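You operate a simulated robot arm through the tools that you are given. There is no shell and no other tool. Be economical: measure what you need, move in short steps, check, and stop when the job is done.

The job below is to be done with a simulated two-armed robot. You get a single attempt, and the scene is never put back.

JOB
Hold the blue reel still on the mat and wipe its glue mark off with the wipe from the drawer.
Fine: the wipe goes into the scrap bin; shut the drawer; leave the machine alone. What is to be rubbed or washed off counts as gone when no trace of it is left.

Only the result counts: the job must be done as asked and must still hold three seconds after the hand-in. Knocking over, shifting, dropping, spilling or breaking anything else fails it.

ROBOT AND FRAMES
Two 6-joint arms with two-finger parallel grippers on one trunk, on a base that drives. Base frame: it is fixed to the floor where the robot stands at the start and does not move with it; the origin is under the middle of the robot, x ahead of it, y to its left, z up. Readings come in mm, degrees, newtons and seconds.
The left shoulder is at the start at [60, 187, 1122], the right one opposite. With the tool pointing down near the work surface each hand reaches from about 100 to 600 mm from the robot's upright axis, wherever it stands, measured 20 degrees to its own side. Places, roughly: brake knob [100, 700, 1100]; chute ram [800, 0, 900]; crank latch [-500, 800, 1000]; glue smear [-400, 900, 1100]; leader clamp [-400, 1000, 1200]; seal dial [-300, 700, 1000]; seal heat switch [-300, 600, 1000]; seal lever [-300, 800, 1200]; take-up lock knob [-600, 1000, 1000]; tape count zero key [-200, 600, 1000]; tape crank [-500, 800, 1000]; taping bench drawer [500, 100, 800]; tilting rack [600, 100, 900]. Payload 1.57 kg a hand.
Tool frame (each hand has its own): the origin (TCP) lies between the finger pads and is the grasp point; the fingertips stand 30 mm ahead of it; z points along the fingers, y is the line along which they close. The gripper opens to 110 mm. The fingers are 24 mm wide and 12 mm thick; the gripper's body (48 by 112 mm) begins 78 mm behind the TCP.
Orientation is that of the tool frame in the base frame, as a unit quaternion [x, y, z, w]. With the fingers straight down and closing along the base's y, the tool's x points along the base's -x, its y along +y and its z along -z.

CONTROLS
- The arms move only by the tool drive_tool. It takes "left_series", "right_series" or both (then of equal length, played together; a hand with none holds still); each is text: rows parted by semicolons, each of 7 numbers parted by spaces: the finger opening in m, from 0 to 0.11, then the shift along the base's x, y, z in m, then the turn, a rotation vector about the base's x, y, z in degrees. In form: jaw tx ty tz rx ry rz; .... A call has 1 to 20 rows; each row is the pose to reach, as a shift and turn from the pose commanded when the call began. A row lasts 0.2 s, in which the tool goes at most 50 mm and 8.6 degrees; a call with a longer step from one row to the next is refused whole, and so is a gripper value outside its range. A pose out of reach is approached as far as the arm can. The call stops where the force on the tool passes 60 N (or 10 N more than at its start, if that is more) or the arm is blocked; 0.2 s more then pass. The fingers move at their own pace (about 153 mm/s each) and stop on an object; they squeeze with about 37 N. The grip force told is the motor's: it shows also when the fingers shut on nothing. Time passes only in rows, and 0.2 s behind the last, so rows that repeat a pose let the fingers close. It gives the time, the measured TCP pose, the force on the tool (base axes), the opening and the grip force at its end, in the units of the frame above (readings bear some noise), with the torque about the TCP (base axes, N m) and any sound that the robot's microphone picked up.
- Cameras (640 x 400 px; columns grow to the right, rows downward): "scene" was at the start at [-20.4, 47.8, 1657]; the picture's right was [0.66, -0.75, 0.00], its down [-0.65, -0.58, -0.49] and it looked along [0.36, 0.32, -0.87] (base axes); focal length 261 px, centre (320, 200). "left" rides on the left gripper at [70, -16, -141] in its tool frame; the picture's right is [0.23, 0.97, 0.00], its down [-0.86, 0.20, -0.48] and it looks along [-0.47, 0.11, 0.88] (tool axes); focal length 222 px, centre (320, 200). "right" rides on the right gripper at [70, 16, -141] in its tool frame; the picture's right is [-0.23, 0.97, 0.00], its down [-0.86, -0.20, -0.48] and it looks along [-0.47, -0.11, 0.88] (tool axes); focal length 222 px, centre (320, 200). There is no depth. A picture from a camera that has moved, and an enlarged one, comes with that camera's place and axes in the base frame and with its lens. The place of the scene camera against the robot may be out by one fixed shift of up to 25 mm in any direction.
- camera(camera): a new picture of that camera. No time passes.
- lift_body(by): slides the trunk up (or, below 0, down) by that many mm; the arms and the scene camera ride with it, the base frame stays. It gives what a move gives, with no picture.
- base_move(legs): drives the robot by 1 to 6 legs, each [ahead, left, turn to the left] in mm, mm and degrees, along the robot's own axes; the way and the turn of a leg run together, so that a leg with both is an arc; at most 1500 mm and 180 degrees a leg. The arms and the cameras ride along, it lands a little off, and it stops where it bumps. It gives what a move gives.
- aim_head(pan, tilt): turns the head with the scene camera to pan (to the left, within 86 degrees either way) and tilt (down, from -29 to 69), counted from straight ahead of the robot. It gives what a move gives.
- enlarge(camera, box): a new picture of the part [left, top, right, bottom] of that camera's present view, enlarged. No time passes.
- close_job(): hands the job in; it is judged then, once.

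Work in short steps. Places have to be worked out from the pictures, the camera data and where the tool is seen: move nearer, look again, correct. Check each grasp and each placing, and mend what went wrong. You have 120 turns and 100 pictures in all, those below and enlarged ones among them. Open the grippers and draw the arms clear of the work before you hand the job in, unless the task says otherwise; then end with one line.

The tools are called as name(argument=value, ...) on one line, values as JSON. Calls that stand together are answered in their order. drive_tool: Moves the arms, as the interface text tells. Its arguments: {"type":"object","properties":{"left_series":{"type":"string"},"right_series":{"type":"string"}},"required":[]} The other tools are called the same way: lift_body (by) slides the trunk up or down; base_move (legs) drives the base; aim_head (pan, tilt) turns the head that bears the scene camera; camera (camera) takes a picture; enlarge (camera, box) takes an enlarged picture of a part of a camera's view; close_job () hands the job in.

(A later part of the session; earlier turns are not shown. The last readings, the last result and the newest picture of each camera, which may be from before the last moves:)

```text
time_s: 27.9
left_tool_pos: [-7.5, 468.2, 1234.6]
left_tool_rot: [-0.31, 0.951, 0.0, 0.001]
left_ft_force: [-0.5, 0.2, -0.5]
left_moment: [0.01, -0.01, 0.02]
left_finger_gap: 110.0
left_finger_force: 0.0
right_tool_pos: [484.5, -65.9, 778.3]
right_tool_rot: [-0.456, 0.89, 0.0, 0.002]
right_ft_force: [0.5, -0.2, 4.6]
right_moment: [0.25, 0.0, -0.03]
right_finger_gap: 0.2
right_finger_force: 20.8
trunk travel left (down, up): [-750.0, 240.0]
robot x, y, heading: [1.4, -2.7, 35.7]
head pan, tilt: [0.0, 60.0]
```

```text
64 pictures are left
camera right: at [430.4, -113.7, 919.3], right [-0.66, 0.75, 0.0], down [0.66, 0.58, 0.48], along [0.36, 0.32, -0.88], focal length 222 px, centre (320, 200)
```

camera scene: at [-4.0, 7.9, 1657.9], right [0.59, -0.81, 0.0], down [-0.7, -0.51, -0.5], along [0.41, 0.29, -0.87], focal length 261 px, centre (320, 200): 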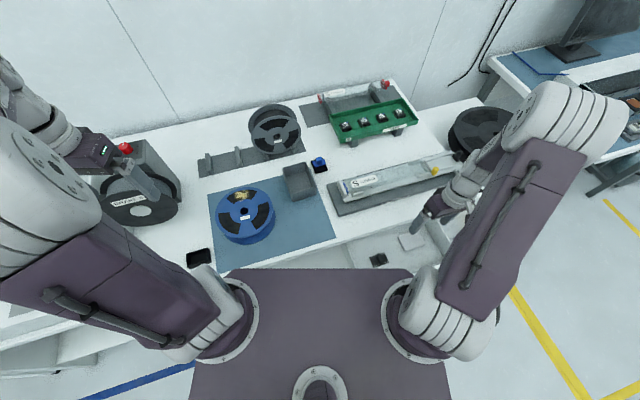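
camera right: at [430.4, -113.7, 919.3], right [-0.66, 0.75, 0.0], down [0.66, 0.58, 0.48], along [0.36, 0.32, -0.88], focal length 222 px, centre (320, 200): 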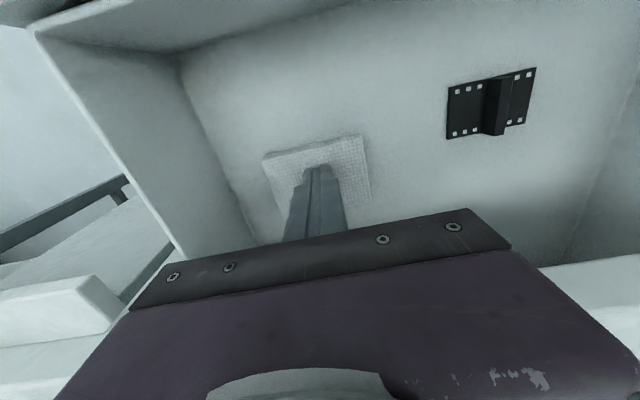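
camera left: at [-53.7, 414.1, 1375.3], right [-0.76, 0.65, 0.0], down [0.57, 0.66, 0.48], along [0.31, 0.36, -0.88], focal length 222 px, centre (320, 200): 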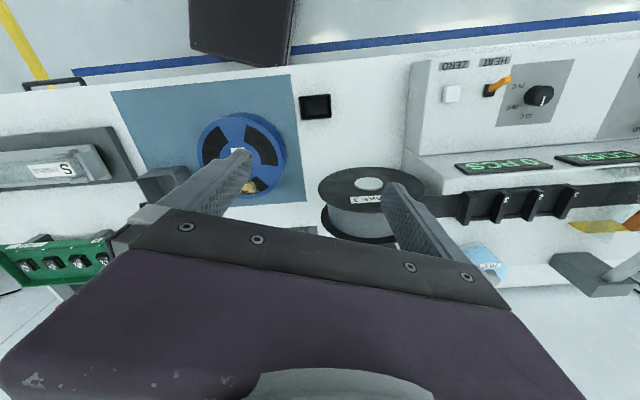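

Still above the pad: the wrist is resting on the bench edge, not the tips on the floor. I'll rise, open, and lean the tool 20° back (tips toward the bench) so the body clears the table.

drive_tool(right_series="0.0 0 0 0.02 0 0 0; 0.11 -0.002 -0.003 0.03 5.4 -3.93 0; 0.11 -0.004 -0.006 0.03 10.8 -7.87 0; 0.11 -0.006 -0.008 0.03 16.2 -11.8 0; 0.11 -0.006 -0.008 0.02 16.2 -11.8 0; 0.11 -0.006 -0.008 0.012 16.2 -11.8 0; 0.11 -0.006 -0.008 0.006 16.2 -11.8 0; 0.11 -0.006 -0.008 0.006 16.2 -11.8 0")

camera(camera="right")

```text
time_s: 29.3
left_tool_pos: [-18.6, 471.7, 1234.0]
left_tool_rot: [-0.31, 0.951, -0.002, 0.004]
left_ft_force: [0.1, -0.3, 0.1]
left_moment: [0.0, 0.04, 0.03]
left_finger_gap: 110.0
left_finger_force: 0.0
right_tool_pos: [524.4, -71.1, 813.4]
right_tool_rot: [-0.456, 0.871, 0.083, 0.162]
right_ft_force: [-25.9, 19.6, 54.6]
right_moment: [-2.37, -1.76, -0.31]
right_finger_gap: 81.2
right_finger_force: 0.1
right hand out of reach, approached as far as the arm can: row 2, 3, 4, 5, 6, 7
trunk travel left (down, up): [-750.0, 240.0]
robot x, y, heading: [-0.2, -0.6, 36.0]
head pan, tilt: [0.0, 60.0]
stopped in row 7 (right hand): the force on the tool passed its limit (the readings are from after the stop); the commanded pose is now the measured one
```

```text
63 pictures are left
camera right: at [444.2, -156.7, 920.1], right [-0.68, 0.73, 0.08], down [0.52, 0.4, 0.75], along [0.52, 0.55, -0.65], focal length 222 px, centre (320, 200)
```

right: 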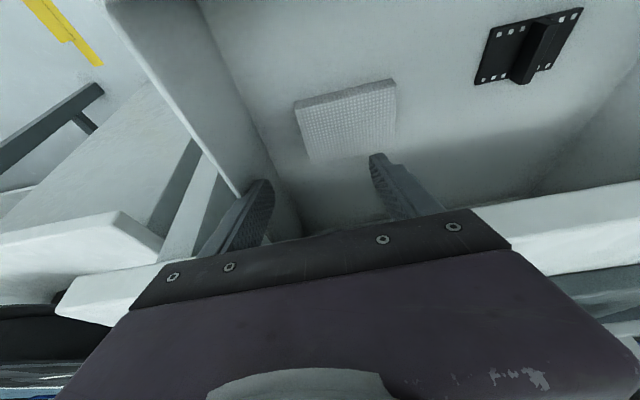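

The arm reached a limit and a finger leaned on the drawer side. Lift straight up and away, then check the state.

drive_tool(right_series="0.081 -0.004 0.003 0.02 0 0 0; 0.081 -0.008 0.006 0.05 0 0 0; 0.081 -0.02 0.01 0.09 0 0 0; 0.081 -0.03 0.01 0.13 0 0 0; 0.081 -0.04 0.01 0.16 0 0 0; 0.081 -0.04 0.01 0.16 0 0 0")

camera(camera="right")

camera(camera="scene")

```text
time_s: 30.7
left_tool_pos: [-6.1, 467.9, 1234.1]
left_tool_rot: [-0.309, 0.951, 0.001, -0.001]
left_ft_force: [0.1, 0.5, 0.3]
left_moment: [0.02, -0.01, 0.01]
left_finger_gap: 109.8
left_finger_force: 0.0
right_tool_pos: [489.7, -66.6, 964.9]
right_tool_rot: [-0.452, 0.874, 0.086, 0.156]
right_ft_force: [-0.4, -0.2, 0.4]
right_moment: [0.01, 0.06, 0.03]
right_finger_gap: 81.0
right_finger_force: 0.1
trunk travel left (down, up): [-750.0, 240.0]
robot x, y, heading: [1.0, 1.4, 35.9]
head pan, tilt: [0.0, 60.0]
```

```text
62 pictures are left
camera right: at [410.8, -152.1, 1073.1], right [-0.67, 0.74, 0.09], down [0.53, 0.4, 0.75], along [0.51, 0.55, -0.66], focal length 222 px, centre (320, 200)
```

right: 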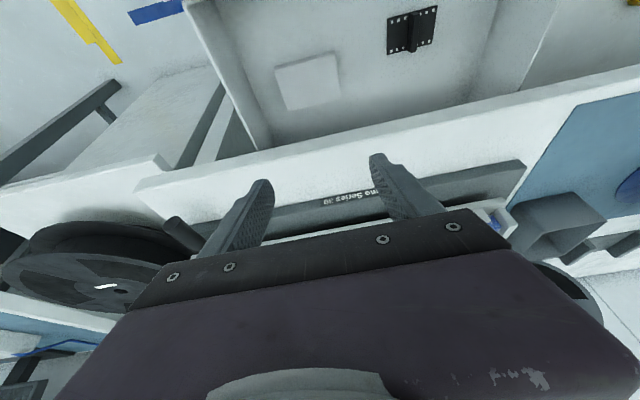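

```text
61 pictures are left
camera scene: at [-3.0, 8.0, 1657.9], right [0.59, -0.81, 0.0], down [-0.7, -0.51, -0.5], along [0.4, 0.29, -0.87], focal length 261 px, centre (320, 200)
```

scene: 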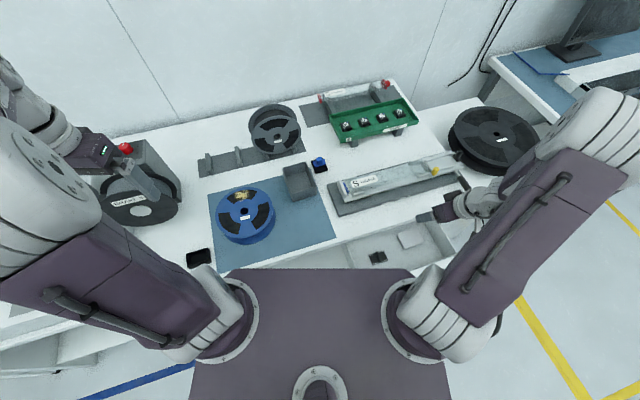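

Drawer and wipe are undisturbed. I'll reposition the base back ~120 mm and turn 10° right, so the drawer lies in the right arm's favourable zone and leaning the tool is natural.

base_move(legs=[[-114, -37, -10]])

```text
time_s: 31.9
left_tool_pos: [-4.2, 373.3, 1234.1]
left_tool_rot: [-0.225, 0.974, -0.001, -0.001]
left_ft_force: [0.2, 0.0, 0.1]
left_moment: [-0.01, 0.01, -0.01]
left_finger_gap: 109.9
left_finger_force: 0.1
right_tool_pos: [393.2, -240.2, 963.8]
right_tool_rot: [-0.374, 0.91, 0.072, 0.164]
right_ft_force: [-0.2, -0.7, 0.2]
right_moment: [0.0, 0.01, 0.02]
right_finger_gap: 80.7
right_finger_force: 0.1
trunk travel left (down, up): [-750.0, 240.0]
robot x, y, heading: [-79.4, -91.0, 25.9]
head pan, tilt: [0.0, 60.0]
```

Set tool at 20° lean, closing along the bench, and move above the wipe at z ≈ 880.

drive_tool(right_series="0.11 0.0217 0.0418 -0.01 -0.4 0 4.6; 0.11 0.0434 0.0836 -0.02 -0.8 0 9.2; 0.11 0.065 0.1254 -0.04 -0.8 0 9.2; 0.11 0.0868 0.1672 -0.06 -0.8 0 9.2; 0.11 0.0868 0.1672 -0.084 -0.8 0 9.2; 0.11 0.0868 0.1672 -0.084 -0.8 0 9.2")

camera(camera="right")

```text
refused: row 3 steps farther than a row can; nothing moved
```

```text
60 pictures are left
camera right: at [300.0, -309.8, 1072.9], right [-0.53, 0.84, 0.09], down [0.59, 0.3, 0.75], along [0.6, 0.45, -0.66], focal length 222 px, centre (320, 200)
```

right: 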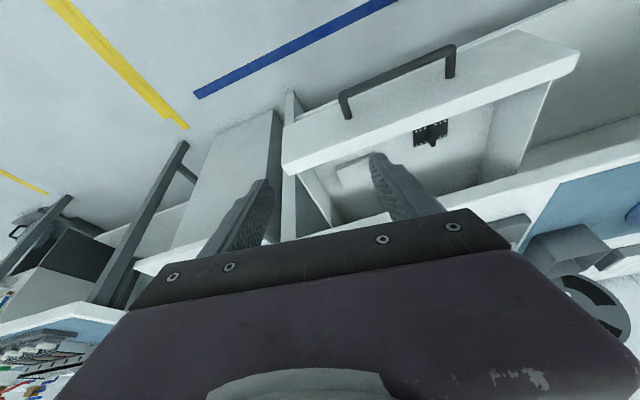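

Step slightly too long; use smaller steps.

drive_tool(right_series="0.11 0.0174 0.0334 -0.01 -0.4 0 4.6; 0.11 0.0347 0.0669 -0.02 -0.8 0 9.2; 0.11 0.0521 0.1 -0.03 -0.8 0 9.2; 0.11 0.0694 0.1338 -0.045 -0.8 0 9.2; 0.11 0.0868 0.1672 -0.06 -0.8 0 9.2; 0.11 0.0868 0.1672 -0.084 -0.8 0 9.2; 0.11 0.0868 0.1672 -0.084 -0.8 0 9.2")

camera(camera="right")

```text
time_s: 33.5
left_tool_pos: [-4.7, 372.7, 1234.1]
left_tool_rot: [-0.225, 0.974, -0.001, 0.0]
left_ft_force: [-0.5, 1.0, 0.2]
left_moment: [0.0, 0.05, 0.01]
left_finger_gap: 110.1
left_finger_force: 0.1
right_tool_pos: [477.6, -72.0, 880.8]
right_tool_rot: [-0.447, 0.878, 0.077, 0.155]
right_ft_force: [-0.4, -1.3, 0.6]
right_moment: [-0.01, -0.01, 0.02]
right_finger_gap: 109.9
right_finger_force: 0.0
trunk travel left (down, up): [-750.0, 240.0]
robot x, y, heading: [-79.5, -89.7, 26.0]
head pan, tilt: [0.0, 60.0]
```

```text
59 pictures are left
camera right: at [397.6, -155.0, 989.9], right [-0.66, 0.75, 0.07], down [0.54, 0.4, 0.74], along [0.52, 0.53, -0.67], focal length 222 px, centre (320, 200)
```

right: 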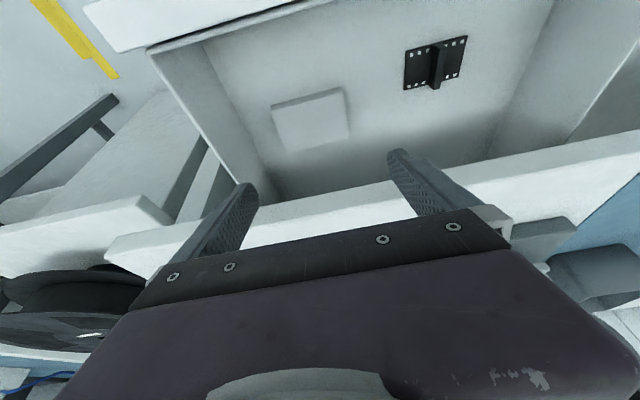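

Reachable now. Descend to tips ≈ z 752 in line with the wipe, then look.

drive_tool(right_series="0.11 0.003 0.002 -0.03 0 0 0; 0.11 0.006 0.003 -0.065 0 0 0; 0.11 0.006 0.003 -0.09 0 0 0; 0.11 0.006 0.003 -0.1 0 0 0")

camera(camera="right")

```text
time_s: 34.5
left_tool_pos: [-3.9, 372.1, 1234.8]
left_tool_rot: [-0.225, 0.974, 0.001, -0.002]
left_ft_force: [0.7, 0.8, 0.2]
left_moment: [0.01, 0.0, 0.0]
left_finger_gap: 109.9
left_finger_force: 0.0
right_tool_pos: [483.8, -70.6, 779.9]
right_tool_rot: [-0.447, 0.877, 0.077, 0.155]
right_ft_force: [0.0, 0.7, 0.9]
right_moment: [0.02, -0.04, -0.03]
right_finger_gap: 110.3
right_finger_force: 0.1
trunk travel left (down, up): [-750.0, 240.0]
robot x, y, heading: [-78.4, -84.7, 26.0]
head pan, tilt: [0.0, 60.0]
```

```text
58 pictures are left
camera right: at [403.4, -152.5, 889.4], right [-0.66, 0.75, 0.07], down [0.54, 0.4, 0.74], along [0.52, 0.53, -0.67], focal length 222 px, centre (320, 200)
```

right: 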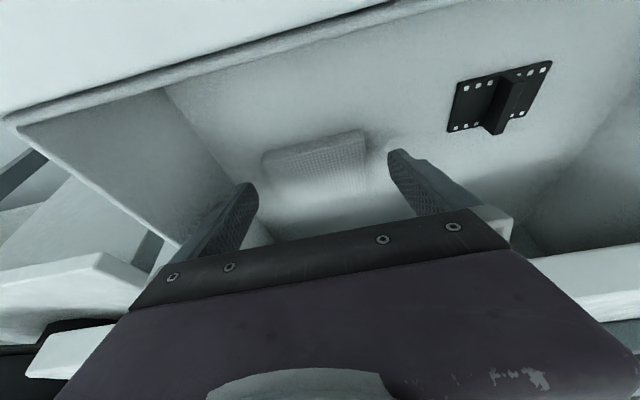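

No contact yet; creep down 9 mm more.

drive_tool(right_series="0.11 0 0 -0.003 0 0 0; 0.11 0 0 -0.006 0 0 0; 0.11 0 0 -0.008 0 0 0; 0.11 0 0 -0.01 0 0 0")

enlarge(camera="right", box=[200, 100, 460, 260])

```text
time_s: 35.5
left_tool_pos: [-5.4, 370.8, 1235.4]
left_tool_rot: [-0.225, 0.974, 0.0, 0.0]
left_ft_force: [-1.3, -0.4, -0.4]
left_moment: [-0.03, 0.03, -0.02]
left_finger_gap: 110.0
left_finger_force: 0.0
right_tool_pos: [483.1, -70.0, 770.2]
right_tool_rot: [-0.448, 0.877, 0.078, 0.155]
right_ft_force: [-0.1, 0.3, 0.3]
right_moment: [-0.02, 0.01, -0.02]
right_finger_gap: 110.0
right_finger_force: 0.0
trunk travel left (down, up): [-750.0, 240.0]
robot x, y, heading: [-78.8, -90.5, 26.1]
head pan, tilt: [0.0, 60.0]
```

```text
2.46 times, centred on (330, 180) of right
camera zoom: at [403.4, -152.6, 880.3], right [-0.66, 0.75, 0.07], down [0.54, 0.4, 0.74], along [0.52, 0.53, -0.67], focal length 547 px, centre (295, 249)
```

zoom: 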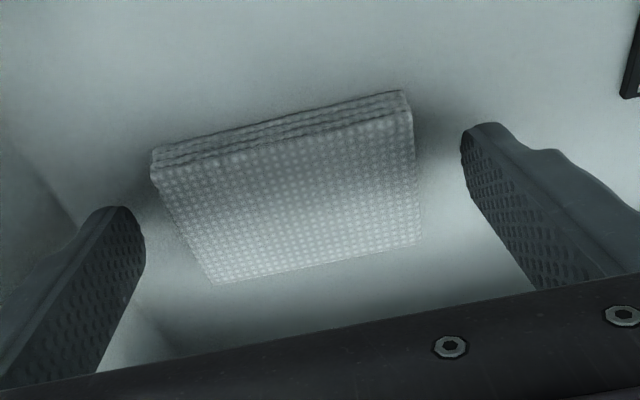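

The wipe is a folded cloth ~10 mm thick. Creep down further to find the floor.

drive_tool(right_series="0.11 0 0 -0.002 0 0 0; 0.11 0 0 -0.004 0 0 0; 0.11 0 0 -0.006 0 0 0")

```text
time_s: 36.4
left_tool_pos: [-5.6, 372.7, 1233.9]
left_tool_rot: [-0.225, 0.974, 0.0, 0.0]
left_ft_force: [0.4, 0.0, 0.0]
left_moment: [0.0, 0.01, -0.01]
left_finger_gap: 110.3
left_finger_force: 0.0
right_tool_pos: [484.9, -71.0, 764.4]
right_tool_rot: [-0.447, 0.878, 0.077, 0.155]
right_ft_force: [-0.3, 0.3, -0.5]
right_moment: [-0.02, 0.01, -0.01]
right_finger_gap: 110.0
right_finger_force: 0.0
trunk travel left (down, up): [-750.0, 240.0]
robot x, y, heading: [-78.5, -90.5, 25.9]
head pan, tilt: [0.0, 60.0]
```

drive_tool(right_series="0.11 0 0 -0.002 0 0 0; 0.11 0 0 -0.004 0 0 0; 0.11 0 0 -0.006 0 0 0")

enlarge(camera="right", box=[200, 100, 460, 260])

```text
time_s: 37.1
left_tool_pos: [-7.1, 372.9, 1233.5]
left_tool_rot: [-0.226, 0.974, 0.0, 0.002]
left_ft_force: [0.0, -0.3, 0.3]
left_moment: [0.01, 0.02, -0.02]
left_finger_gap: 110.0
left_finger_force: 0.1
right_tool_pos: [484.0, -69.8, 762.1]
right_tool_rot: [-0.447, 0.877, 0.077, 0.157]
right_ft_force: [0.2, -0.6, 17.9]
right_moment: [0.6, 0.83, 0.19]
right_finger_gap: 109.5
right_finger_force: 0.1
trunk travel left (down, up): [-750.0, 240.0]
robot x, y, heading: [-80.7, -90.1, 25.9]
head pan, tilt: [0.0, 60.0]
```

```text
2.46 times, centred on (330, 180) of right
camera zoom: at [403.5, -152.1, 870.4], right [-0.66, 0.75, 0.07], down [0.53, 0.4, 0.75], along [0.53, 0.53, -0.66], focal length 547 px, centre (295, 249)
```

zoom: 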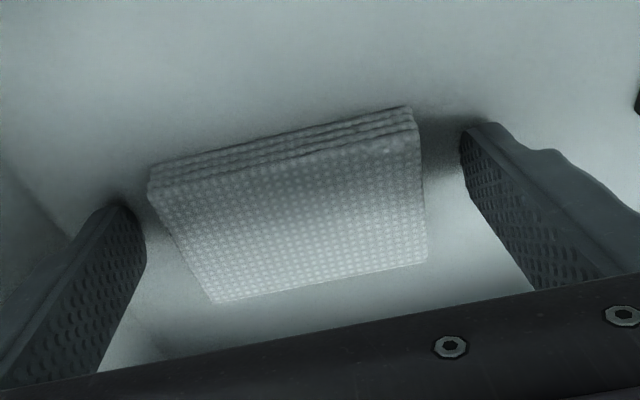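

Floor contact at TCP z≈762. Raise ~2 mm and close on the wipe's sides.

drive_tool(right_series="0.11 0 0 0.007 0 0 0; 0.09 0 0 0.007 0 0 0; 0.07 0 0 0.007 0 0 0; 0.05 0 0 0.007 0 0 0; 0.03 0 0 0.007 0 0 0; 0.03 0 0 0.007 0 0 0")

camera(camera="right")

```text
time_s: 38.5
left_tool_pos: [-5.3, 373.0, 1234.0]
left_tool_rot: [-0.225, 0.974, 0.0, 0.0]
left_ft_force: [0.0, -0.1, -0.1]
left_moment: [0.0, 0.01, 0.01]
left_finger_gap: 110.0
left_finger_force: 0.0
right_tool_pos: [483.1, -70.2, 767.5]
right_tool_rot: [-0.447, 0.878, 0.077, 0.154]
right_ft_force: [-0.2, -0.9, -0.4]
right_moment: [0.0, -0.04, 0.0]
right_finger_gap: 83.2
right_finger_force: 36.6
trunk travel left (down, up): [-750.0, 240.0]
robot x, y, heading: [-80.9, -88.1, 25.8]
head pan, tilt: [0.0, 60.0]
```

```text
55 pictures are left
camera right: at [404.3, -152.3, 875.3], right [-0.66, 0.75, 0.07], down [0.54, 0.4, 0.74], along [0.52, 0.53, -0.67], focal length 222 px, centre (320, 200)
```

right: 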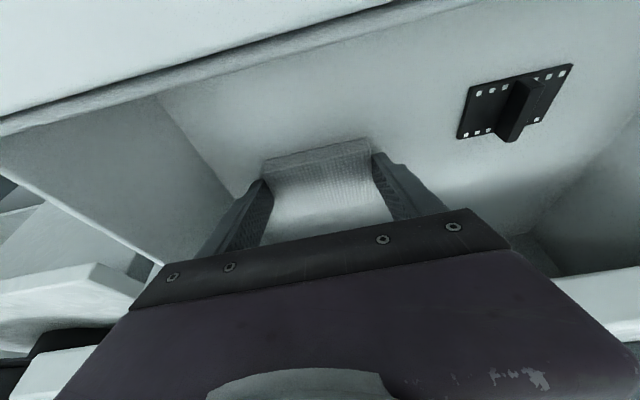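

Wipe gripped at 83 mm. Lift straight up.

drive_tool(right_series="0.03 0 0 0.02 0 0 0; 0.03 0 0 0.05 0 0 0; 0.03 0 0 0.09 0 0 0; 0.03 0 0 0.13 0 0 0; 0.03 0 0 0.17 0 0 0; 0.03 0 0 0.21 0 0 0")

camera(camera="right")

camera(camera="scene")

```text
time_s: 40.0
left_tool_pos: [-3.2, 374.3, 1233.3]
left_tool_rot: [-0.226, 0.974, 0.0, 0.0]
left_ft_force: [0.4, -0.5, -1.1]
left_moment: [-0.02, 0.02, -0.03]
left_finger_gap: 110.1
left_finger_force: 0.1
right_tool_pos: [484.5, -67.5, 975.3]
right_tool_rot: [-0.447, 0.878, 0.077, 0.154]
right_ft_force: [-0.1, 0.1, -0.2]
right_moment: [0.0, -0.01, 0.0]
right_finger_gap: 82.5
right_finger_force: 37.2
trunk travel left (down, up): [-750.0, 240.0]
robot x, y, heading: [-78.7, -86.1, 25.8]
head pan, tilt: [0.0, 60.0]
```

```text
54 pictures are left
camera right: at [405.1, -150.8, 1084.5], right [-0.66, 0.75, 0.07], down [0.54, 0.4, 0.74], along [0.52, 0.53, -0.67], focal length 222 px, centre (320, 200)
```

right: 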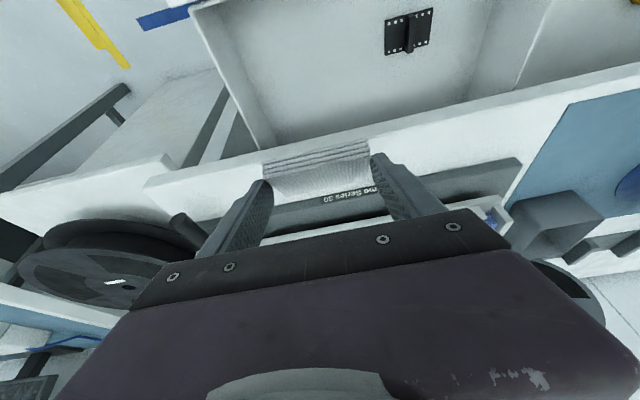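

```text
53 pictures are left
camera scene: at [-81.0, -81.7, 1657.9], right [0.44, -0.9, 0.0], down [-0.78, -0.38, -0.5], along [0.45, 0.22, -0.87], focal length 261 px, centre (320, 200)
```

scene: 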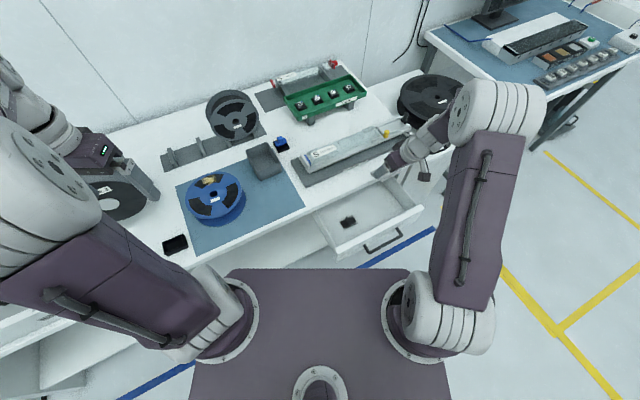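

Wipe is in hand, drawer otherwise untouched. Tuck both hands to safe places (right: z 1110 nearer to me; left: nearer) before driving over in front of the reel.

drive_tool(right_series="0.03 -0.03 0 0.03 0 0 0; 0.03 -0.06 0 0.06 0 0 0; 0.03 -0.09 0 0.09 0 0 0; 0.03 -0.12 0 0.12 0 0 0; 0.03 -0.15 0 0.135 0 0 0; 0.03 -0.165 0 0.135 0 0 0", left_series="0.11 0.026 -0.013 0 0 0 0; 0.11 0.052 -0.026 0 0 0 0; 0.11 0.078 -0.039 0 0 0 0; 0.11 0.104 -0.052 0 0 0 0; 0.08 0.13 -0.065 0 0 0 0; 0.06 0.15 -0.073 0 0 0 0")

base_move(legs=[[46, 132, 28]])

camera(camera="scene")

camera(camera="right")

camera(camera="left")

```text
time_s: 41.4
left_tool_pos: [146.1, 298.9, 1235.2]
left_tool_rot: [-0.227, 0.974, 0.001, 0.0]
left_ft_force: [0.0, -0.5, -0.1]
left_moment: [-0.02, -0.02, 0.01]
left_finger_gap: 60.2
left_finger_force: 0.1
right_tool_pos: [318.9, -70.7, 1110.8]
right_tool_rot: [-0.446, 0.878, 0.077, 0.155]
right_ft_force: [0.0, 0.6, -0.2]
right_moment: [0.01, 0.0, -0.01]
right_finger_gap: 82.7
right_finger_force: 37.4
trunk travel left (down, up): [-750.0, 240.0]
robot x, y, heading: [-80.4, -91.6, 25.9]
head pan, tilt: [0.0, 60.0]
```

```text
time_s: 43.1
left_tool_pos: [-111.2, 487.3, 1234.4]
left_tool_rot: [-0.453, 0.891, 0.001, -0.001]
left_ft_force: [-0.2, 0.3, 0.8]
left_moment: [0.01, 0.05, 0.0]
left_finger_gap: 59.8
left_finger_force: 0.0
right_tool_pos: [215.3, 242.8, 1110.8]
right_tool_rot: [-0.645, 0.744, 0.113, 0.131]
right_ft_force: [0.5, -0.1, 0.2]
right_moment: [-0.02, -0.01, -0.01]
right_finger_gap: 82.3
right_finger_force: 37.0
trunk travel left (down, up): [-750.0, 240.0]
robot x, y, heading: [-128.4, 41.6, 54.2]
head pan, tilt: [0.0, 60.0]
```

```text
52 pictures are left
camera scene: at [-133.0, 49.2, 1657.9], right [0.81, -0.59, 0.0], down [-0.51, -0.7, -0.5], along [0.29, 0.4, -0.87], focal length 261 px, centre (320, 200)
```

scene: 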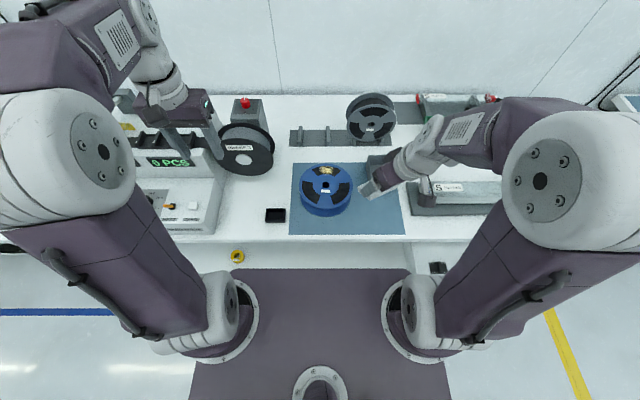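

```text
51 pictures are left
camera right: at [183.1, 133.1, 1219.9], right [-0.93, 0.35, 0.08], down [0.29, 0.61, 0.74], along [0.21, 0.71, -0.67], focal length 222 px, centre (320, 200)
```

right: 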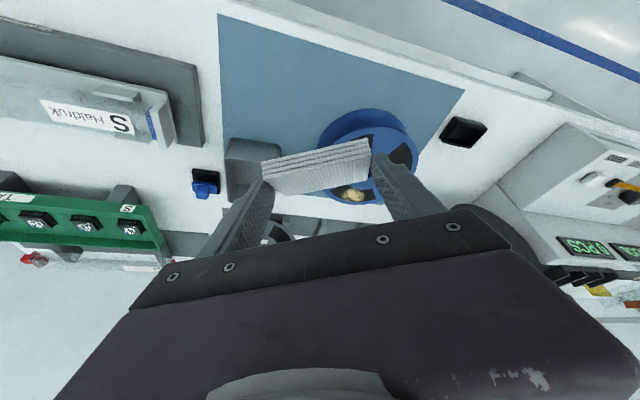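

```text
50 pictures are left
camera left: at [-138.6, 422.6, 1375.6], right [-0.92, 0.39, 0.0], down [0.34, 0.81, 0.48], along [0.19, 0.44, -0.88], focal length 222 px, centre (320, 200)
```

left: 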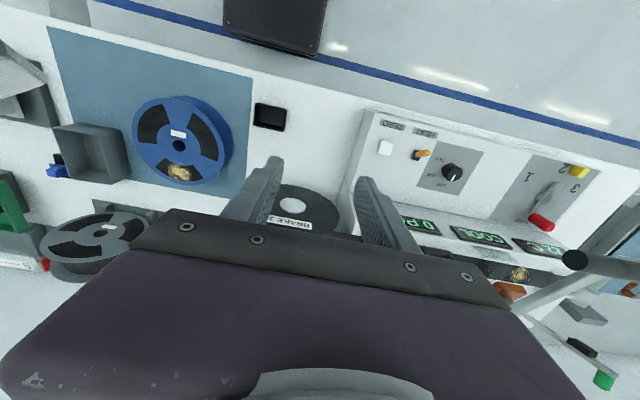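

Zoom on the reel for its structure and height.

enlarge(camera="left", box=[40, 80, 280, 230])

enlarge(camera="scene", box=[260, 140, 420, 250])

```text
2.67 times, centred on (160, 155) of left
camera zoom: at [-138.6, 422.6, 1375.6], right [-0.92, 0.39, 0.0], down [0.34, 0.81, 0.48], along [0.19, 0.44, -0.88], focal length 592 px, centre (747, 320)
```

zoom: 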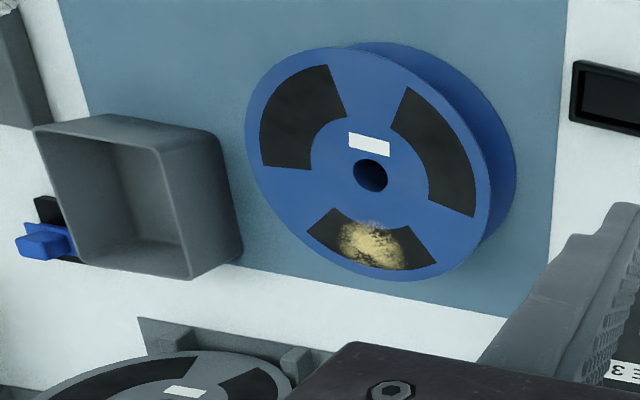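

```text
3.64 times, centred on (340, 195) of scene
camera zoom: at [-133.0, 49.2, 1657.9], right [0.81, -0.59, 0.0], down [-0.51, -0.7, -0.5], along [0.29, 0.4, -0.87], focal length 950 px, centre (247, 218)
```

zoom: 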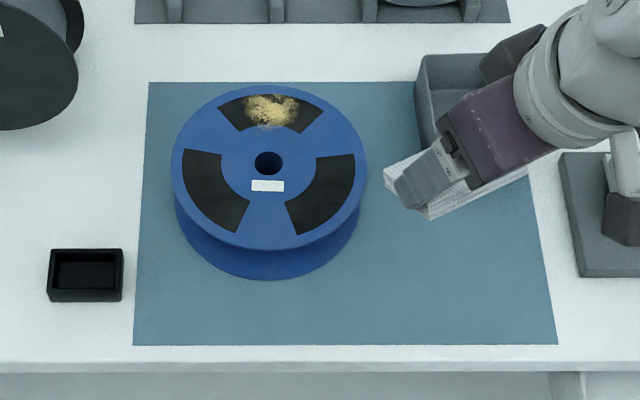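

Reel: hub ≈[175, 421], top z≈921, radius ~86; glue ≈[214, 467]. Left hand will press, fingers shut and leaning left, at about [116, 433]. Bring it to 45 mm above.

drive_tool(left_series="0.0 0.0433 -0.0094 0 -4.9 -6.75 0; 0.0 0.0866 -0.0188 0 -9.8 -13.5 0; 0.0 0.13 -0.0282 0 -14.75 -20.25 0; 0.0 0.173 -0.0376 -0.01 -14.75 -20.25 0; 0.0 0.2165 -0.047 -0.03 -14.75 -20.25 0; 0.0 0.2165 -0.047 -0.075 -14.75 -20.25 0; 0.0 0.2165 -0.047 -0.12 -14.75 -20.25 0; 0.0 0.2165 -0.047 -0.165 -14.75 -20.25 0; 0.0 0.2165 -0.047 -0.205 -14.75 -20.25 0; 0.0 0.2165 -0.047 -0.234 -14.75 -20.25 0")

camera(camera="left")

camera(camera="scene")

```text
time_s: 45.3
left_tool_pos: [104.8, 440.3, 999.7]
left_tool_rot: [-0.443, 0.87, -0.193, 0.097]
left_ft_force: [-0.8, -1.0, 0.0]
left_moment: [0.01, 0.05, -0.02]
left_finger_gap: 0.1
left_finger_force: 21.3
right_tool_pos: [215.2, 244.8, 1110.3]
right_tool_rot: [-0.645, 0.744, 0.112, 0.131]
right_ft_force: [0.0, -0.4, -1.2]
right_moment: [-0.04, 0.01, -0.02]
right_finger_gap: 82.6
right_finger_force: 36.6
trunk travel left (down, up): [-750.0, 240.0]
robot x, y, heading: [-126.6, 40.9, 53.9]
head pan, tilt: [0.0, 60.0]
```

```text
47 pictures are left
camera left: at [27.8, 412.2, 1134.8], right [-0.85, 0.34, -0.41], down [0.19, 0.92, 0.35], along [0.49, 0.22, -0.84], focal length 222 px, centre (320, 200)
```

left: 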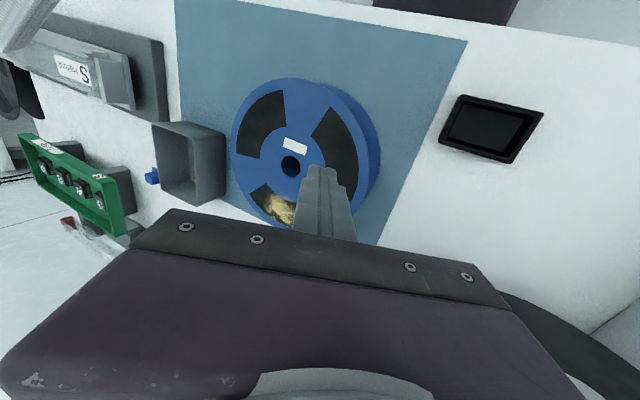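

```text
46 pictures are left
camera scene: at [-133.4, 50.5, 1657.9], right [0.81, -0.59, 0.0], down [-0.51, -0.7, -0.5], along [0.29, 0.4, -0.87], focal length 261 px, centre (320, 200)
```

scene: 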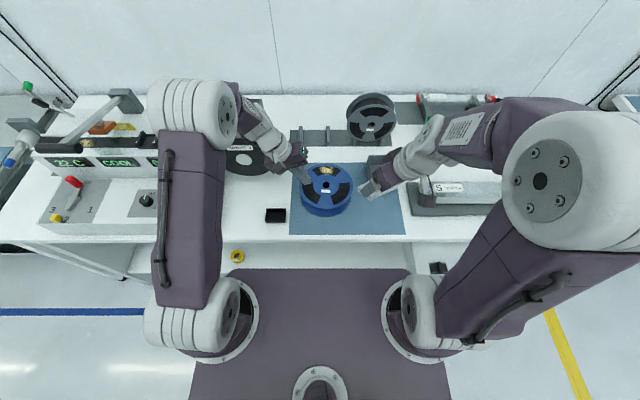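

Hub estimate confirmed ([173, 421, 921]). Lower the left hand toward the reel.

drive_tool(left_series="0.0 0 0 -0.02 0 0 0; 0.0 0 0 -0.034 0 0 0; 0.0 0 0 -0.038 0 0 0; 0.0 0 0 -0.041 0 0 0; 0.0 0 0 -0.044 0 0 0")

camera(camera="left")

```text
time_s: 46.5
left_tool_pos: [105.1, 442.2, 956.4]
left_tool_rot: [-0.443, 0.87, -0.193, 0.098]
left_ft_force: [-0.5, 0.4, -0.1]
left_moment: [0.01, 0.01, -0.04]
left_finger_gap: 0.0
left_finger_force: 21.0
right_tool_pos: [214.5, 244.7, 1110.8]
right_tool_rot: [-0.645, 0.745, 0.112, 0.132]
right_ft_force: [0.2, 0.2, 0.5]
right_moment: [0.01, 0.02, 0.0]
right_finger_gap: 82.3
right_finger_force: 37.4
trunk travel left (down, up): [-750.0, 240.0]
robot x, y, heading: [-126.8, 44.2, 54.3]
head pan, tilt: [0.0, 60.0]
```

```text
45 pictures are left
camera left: at [27.8, 412.8, 1090.9], right [-0.85, 0.34, -0.41], down [0.19, 0.92, 0.35], along [0.49, 0.22, -0.84], focal length 222 px, centre (320, 200)
```

left: 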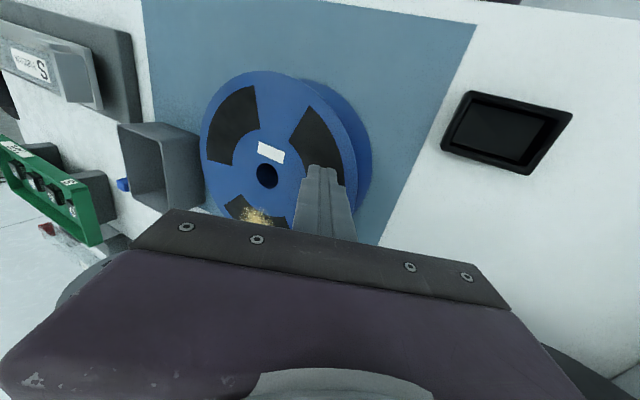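

Not yet in contact; creep 5 mm.

drive_tool(left_series="0.0 0 0 -0.002 0 0 0; 0.0 0 0 -0.0035 0 0 0; 0.0 0 0 -0.005 0 0 0")

```text
time_s: 47.3
left_tool_pos: [104.4, 440.9, 953.9]
left_tool_rot: [-0.442, 0.87, -0.193, 0.1]
left_ft_force: [-1.1, 1.9, 15.3]
left_moment: [0.0, 0.01, -0.02]
left_finger_gap: 0.0
left_finger_force: 21.3
right_tool_pos: [213.6, 243.3, 1112.9]
right_tool_rot: [-0.645, 0.744, 0.113, 0.132]
right_ft_force: [-0.8, -0.3, 0.4]
right_moment: [0.0, 0.0, -0.02]
right_finger_gap: 82.5
right_finger_force: 37.6
trunk travel left (down, up): [-750.0, 240.0]
robot x, y, heading: [-125.7, 40.0, 53.8]
head pan, tilt: [0.0, 60.0]
```

Contact (15 N) confirms reel top z≈921. Press a little harder with the left, and bring the wipe over the mark with 30° more yaw to keep the hands apart, stopping 40 mm above.

drive_tool(left_series="0.0 0 0 -0.001 0 0 0; 0.0 0 0 -0.002 0 0 0; 0.0 0 0 -0.003 0 0 0; 0.0 0 0 -0.003 0 0 0; 0.0 0 0 -0.003 0 0 0; 0.0 0 0 -0.003 0 0 0; 0.0 0 0 -0.003 0 0 0; 0.0 0 0 -0.003 0 0 0; 0.0 0 0 -0.003 0 0 0", right_series="0.03 0 0.0357 0 0 0 7.5; 0.03 0.001 0.0714 0 0 0 15; 0.03 0.002 0.107 0 0 0 22.5; 0.03 0.003 0.1427 0 0 0 30; 0.03 0.004 0.1784 -0.01 0 0 30; 0.03 0.004 0.214 -0.03 0 0 30; 0.03 0.004 0.214 -0.06 0 0 30; 0.03 0.004 0.214 -0.09 0 0 30; 0.03 0.004 0.214 -0.115 0 0 30")

camera(camera="right")

camera(camera="scene")

```text
time_s: 49.3
left_tool_pos: [104.2, 441.2, 952.0]
left_tool_rot: [-0.442, 0.871, -0.191, 0.102]
left_ft_force: [2.4, 5.3, 53.3]
left_moment: [0.1, -0.23, 0.0]
left_finger_gap: 0.0
left_finger_force: 21.3
right_tool_pos: [216.4, 456.7, 998.8]
right_tool_rot: [0.816, -0.551, -0.142, -0.101]
right_ft_force: [-1.2, -0.4, -0.9]
right_moment: [-0.02, 0.0, 0.03]
right_finger_gap: 82.6
right_finger_force: 36.6
trunk travel left (down, up): [-750.0, 240.0]
robot x, y, heading: [-124.8, 40.1, 53.8]
head pan, tilt: [0.0, 60.0]
```

```text
44 pictures are left
camera right: at [243.4, 344.0, 1107.1], right [-0.98, -0.16, 0.07], down [-0.06, 0.67, 0.74], along [-0.17, 0.73, -0.66], focal length 222 px, centre (320, 200)
```

right: 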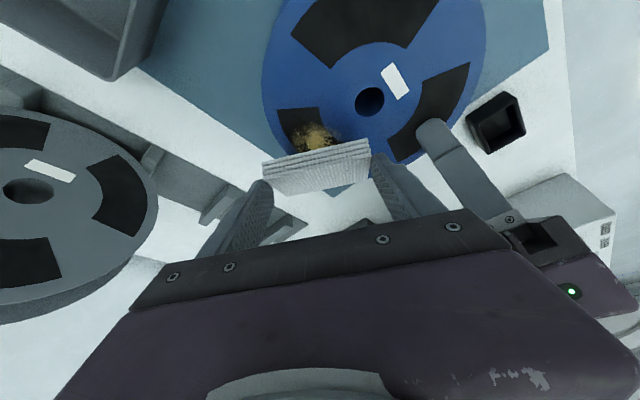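

```text
43 pictures are left
camera scene: at [-137.2, 44.9, 1658.1], right [0.81, -0.59, 0.0], down [-0.51, -0.7, -0.5], along [0.3, 0.41, -0.86], focal length 261 px, centre (320, 200)
```

scene: 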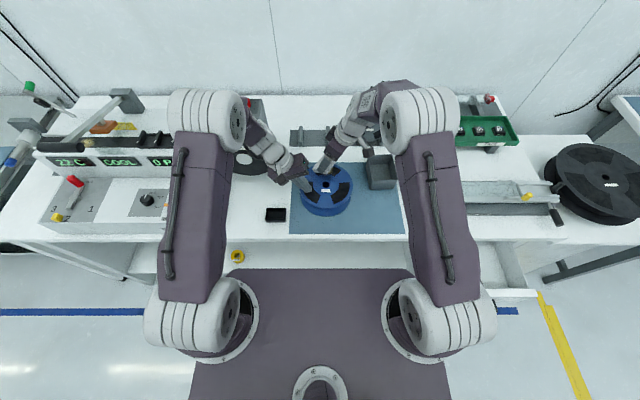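

Wipe is over the mark. Ease the left press slightly and lower the wipe to the reel, creeping at the end.

drive_tool(left_series="0.0 0 0 0.0005 0 0 0; 0.0 0 0 0.001 0 0 0; 0.0 0 0 0.001 0 0 0; 0.0 0 0 0.001 0 0 0; 0.0 0 0 0.001 0 0 0", right_series="0.03 -0.001 0 -0.015 0 0 0; 0.03 -0.001 0 -0.028 0 0 0; 0.03 -0.001 0 -0.034 0 0 0; 0.03 -0.001 0 -0.037 0 0 0; 0.03 -0.001 0 -0.039 0 0 0")

camera(camera="right")

```text
time_s: 50.5
left_tool_pos: [103.0, 438.1, 953.0]
left_tool_rot: [-0.442, 0.87, -0.192, 0.101]
left_ft_force: [4.3, 8.1, 35.2]
left_moment: [0.19, -0.2, 0.03]
left_finger_gap: 0.0
left_finger_force: 21.6
right_tool_pos: [216.5, 456.1, 959.8]
right_tool_rot: [0.816, -0.55, -0.143, -0.102]
right_ft_force: [4.5, -7.0, 28.1]
right_moment: [1.04, -0.07, -0.21]
right_finger_gap: 83.1
right_finger_force: 37.1
trunk travel left (down, up): [-750.0, 240.0]
robot x, y, heading: [-127.2, 42.1, 53.8]
head pan, tilt: [0.0, 60.0]
```

```text
42 pictures are left
camera right: at [243.0, 342.1, 1068.7], right [-0.98, -0.16, 0.07], down [-0.06, 0.66, 0.75], along [-0.17, 0.73, -0.66], focal length 222 px, centre (320, 200)
```

right: 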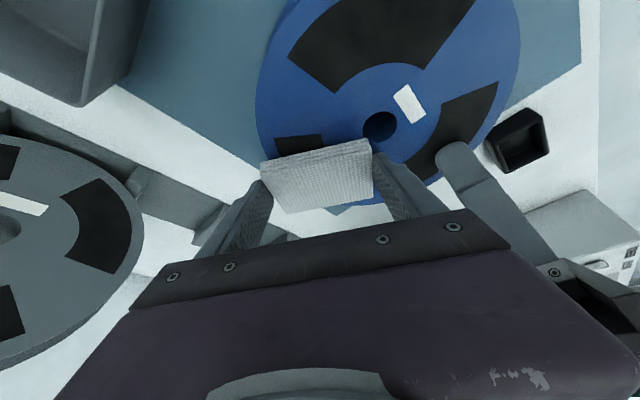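

Wipe presses on the mark (28 N). Ease 1 mm and scrub back and forth in both directions.

drive_tool(right_series="0.03 0 0 0.001 0 0 0; 0.03 -0.005 0.012 0.001 0 0 0; 0.03 -0.009 0.022 0.001 0 0 0; 0.03 -0.004 0.01 0.001 0 0 0; 0.03 0.001 -0.002 0.001 0 0 0; 0.03 0.006 -0.014 0.001 0 0 0; 0.03 0.009 -0.022 0.001 0 0 0; 0.03 0.004 -0.01 0.001 0 0 0; 0.03 -0.001 0.002 0.001 0 0 0; 0.03 -0.013 -0.005 0.001 0 0 0; 0.03 0 0 0.001 0 0 0; 0.03 0.013 0.005 0.001 0 0 0; 0.03 0.018 0.007 0.001 0 0 0; 0.03 0.006 0.002 0.001 0 0 0; 0.03 -0.006 0.01 0.001 0 0 0; 0.03 -0.009 0.022 0.001 0 0 0; 0.03 -0.003 0.008 0.001 0 0 0; 0.03 0.003 -0.008 0.001 0 0 0; 0.03 0.009 -0.022 0.001 0 0 0; 0.03 0 0 0.001 0 0 0")

```text
time_s: 54.7
left_tool_pos: [102.6, 438.7, 952.8]
left_tool_rot: [-0.442, 0.87, -0.193, 0.099]
left_ft_force: [-1.2, -3.6, 46.9]
left_moment: [-0.22, -0.08, 0.02]
left_finger_gap: 0.1
left_finger_force: 21.2
right_tool_pos: [214.4, 454.8, 959.5]
right_tool_rot: [0.816, -0.551, -0.142, -0.1]
right_ft_force: [0.1, -0.1, -1.1]
right_moment: [-0.04, 0.0, 0.0]
right_finger_gap: 83.2
right_finger_force: 37.2
trunk travel left (down, up): [-750.0, 240.0]
robot x, y, heading: [-128.5, 41.3, 53.9]
head pan, tilt: [0.0, 60.0]
```

Scrub done, though the wipe ended with no pressure. Lift and inspect.

drive_tool(right_series="0.03 0.005 0 0.03 0 0 0; 0.03 0.02 -0.01 0.065 0 0 0; 0.03 0.05 -0.03 0.09 0 0 0; 0.03 0.08 -0.05 0.1 0 0 0")

enlarge(camera="scene", box=[260, 140, 420, 250])

camera(camera="right")

```text
time_s: 55.7
left_tool_pos: [102.0, 438.5, 952.2]
left_tool_rot: [-0.442, 0.871, -0.191, 0.101]
left_ft_force: [0.1, -1.3, 46.7]
left_moment: [-0.12, -0.08, -0.02]
left_finger_gap: 0.0
left_finger_force: 21.6
right_tool_pos: [295.9, 403.0, 1060.5]
right_tool_rot: [0.816, -0.551, -0.143, -0.1]
right_ft_force: [-1.0, 0.1, 0.3]
right_moment: [-0.01, 0.0, 0.02]
right_finger_gap: 83.1
right_finger_force: 37.1
trunk travel left (down, up): [-750.0, 240.0]
robot x, y, heading: [-130.1, 41.7, 54.0]
head pan, tilt: [0.0, 60.0]
```

```text
3.64 times, centred on (340, 195) of scene
camera zoom: at [-137.3, 43.2, 1658.0], right [0.81, -0.59, 0.0], down [-0.51, -0.7, -0.5], along [0.3, 0.41, -0.86], focal length 950 px, centre (247, 218)
```

zoom: 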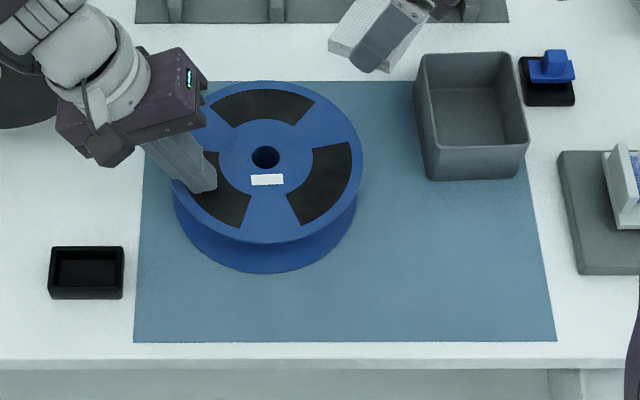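

```text
40 pictures are left
camera right: at [322.5, 291.4, 1169.6], right [-0.98, -0.17, 0.07], down [-0.06, 0.67, 0.74], along [-0.17, 0.73, -0.66], focal length 222 px, centre (320, 200)
```

right: 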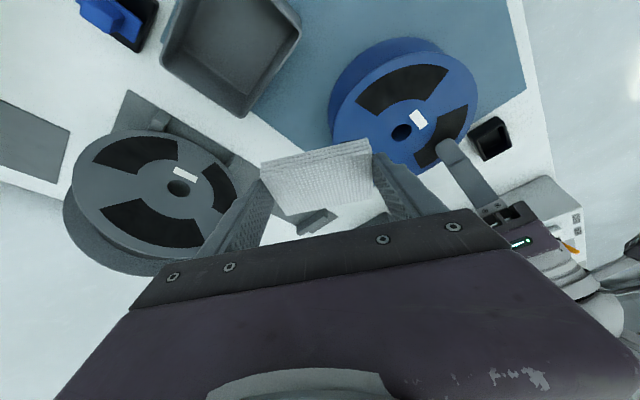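

The mark appears gone; check closely for traces.

enlarge(camera="scene", box=[295, 155, 355, 195])

enlarge(camera="left", box=[180, 60, 400, 220])

```text
10.00 times, centred on (325, 175) of scene
camera zoom: at [-137.3, 43.2, 1658.0], right [0.81, -0.59, 0.0], down [-0.51, -0.7, -0.5], along [0.3, 0.41, -0.86], focal length 2613 px, centre (270, 450)
```

zoom: 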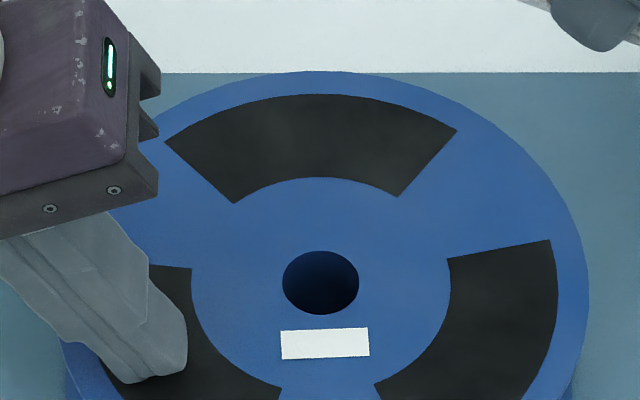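

```text
2.50 times, centred on (290, 140) of left
camera zoom: at [25.4, 408.5, 1086.5], right [-0.85, 0.34, -0.41], down [0.19, 0.91, 0.35], along [0.5, 0.22, -0.84], focal length 555 px, centre (395, 350)
```

zoom: 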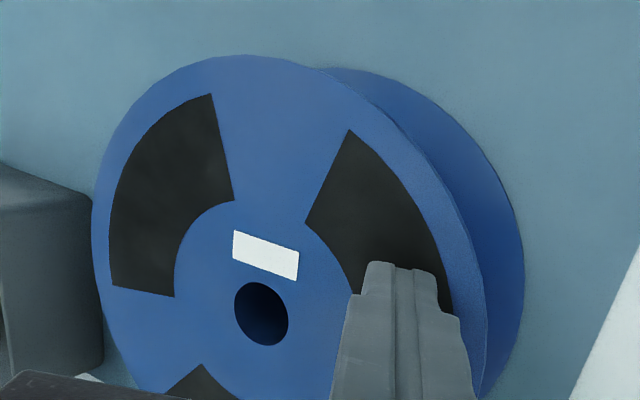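

The mark is gone and the reel unmoved. Zoom on the bin to get its opening geometry.

enlarge(camera="right", box=[130, 0, 330, 125])

enlarge(camera="scene", box=[350, 145, 430, 195])

```text
3.20 times, centred on (230, 62) of right
camera zoom: at [322.5, 291.4, 1169.6], right [-0.98, -0.17, 0.07], down [-0.06, 0.67, 0.74], along [-0.17, 0.73, -0.66], focal length 711 px, centre (608, 640)
```

zoom: 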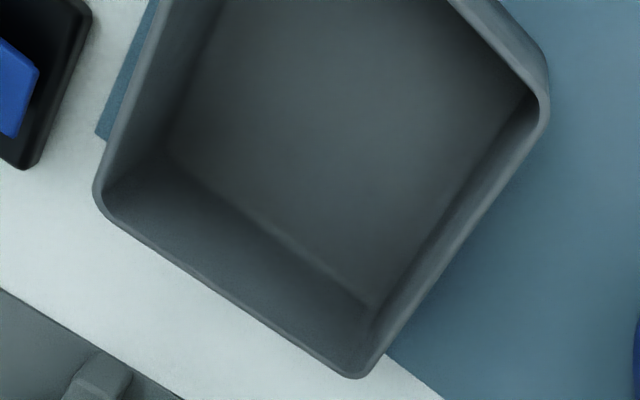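

```text
8.00 times, centred on (390, 170) of scene
camera zoom: at [-137.3, 43.2, 1658.0], right [0.81, -0.59, 0.0], down [-0.51, -0.7, -0.5], along [0.3, 0.41, -0.86], focal length 2090 px, centre (-240, 440)
```

zoom: 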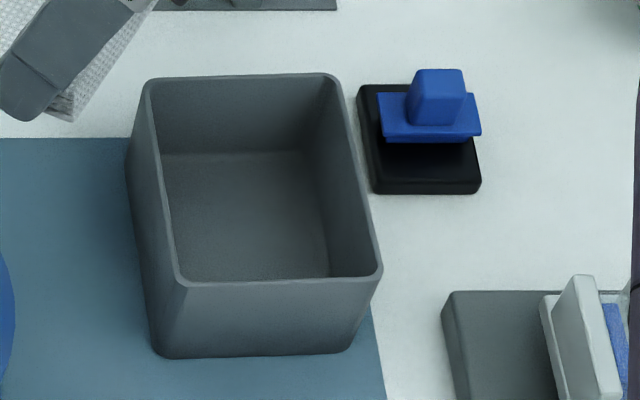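

Bin opening ≈87×110 mm, centre ≈[382, 364], rim z≈925. Raise the left hand off the reel, and yaw the right so the wipe's long side runs along the bin's long side, above it.

drive_tool(left_series="0.0 0 0 0.004 0 0 0; 0.0 0 0 0.015 0 0 0; 0.0 0 0 0.04 0 0 0; 0.0 -0.01 0.005 0.08 0 0 0; 0.0 -0.03 0.015 0.12 0 0 0", right_series="0.03 0.019 -0.009 0 0 0 7; 0.03 0.038 -0.018 0 0 0 14; 0.03 0.057 -0.027 0 0 0 21; 0.03 0.076 -0.036 -0.02 0 0 27; 0.03 0.094 -0.045 -0.05 0 0 32")

camera(camera="right")

enlarge(camera="scene", box=[280, 130, 440, 230])

```text
time_s: 56.9
left_tool_pos: [74.0, 455.7, 1069.2]
left_tool_rot: [-0.443, 0.87, -0.193, 0.097]
left_ft_force: [0.1, -0.6, -0.4]
left_moment: [-0.02, -0.05, 0.0]
left_finger_gap: 0.0
left_finger_force: 21.3
right_tool_pos: [392.6, 363.0, 1007.9]
right_tool_rot: [0.937, -0.305, -0.163, -0.055]
right_ft_force: [0.1, -0.2, -0.3]
right_moment: [0.03, 0.03, 0.0]
right_finger_gap: 83.1
right_finger_force: 37.1
trunk travel left (down, up): [-750.0, 240.0]
robot x, y, heading: [-128.7, 40.0, 54.0]
head pan, tilt: [0.0, 60.0]
```

```text
35 pictures are left
camera right: at [473.6, 282.9, 1117.1], right [-0.75, -0.66, 0.07], down [-0.4, 0.54, 0.74], along [-0.53, 0.52, -0.67], focal length 222 px, centre (320, 200)
```

right: 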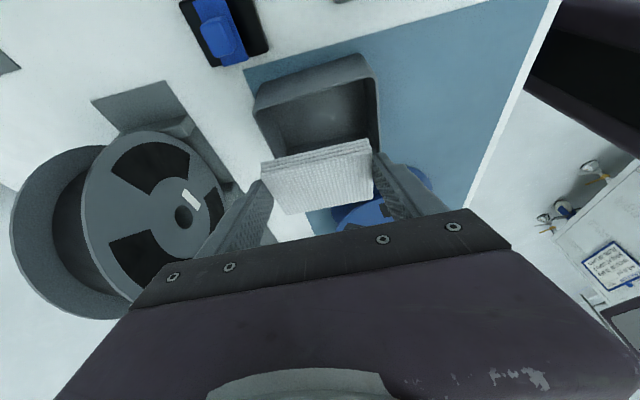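

```text
4.00 times, centred on (360, 180) of scene
camera zoom: at [-133.7, 50.3, 1657.9], right [0.81, -0.59, 0.0], down [-0.51, -0.7, -0.5], along [0.29, 0.4, -0.87], focal length 1045 px, centre (160, 280)
```

zoom: 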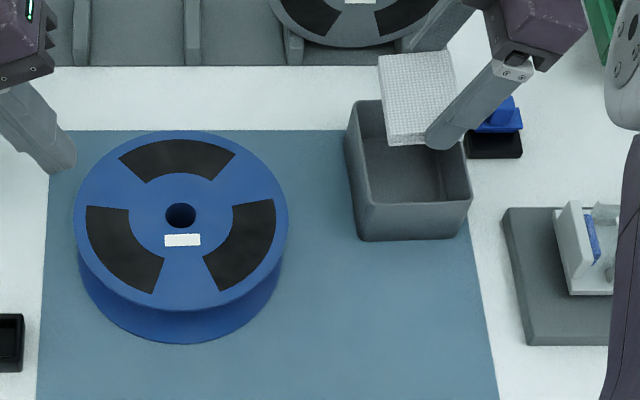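

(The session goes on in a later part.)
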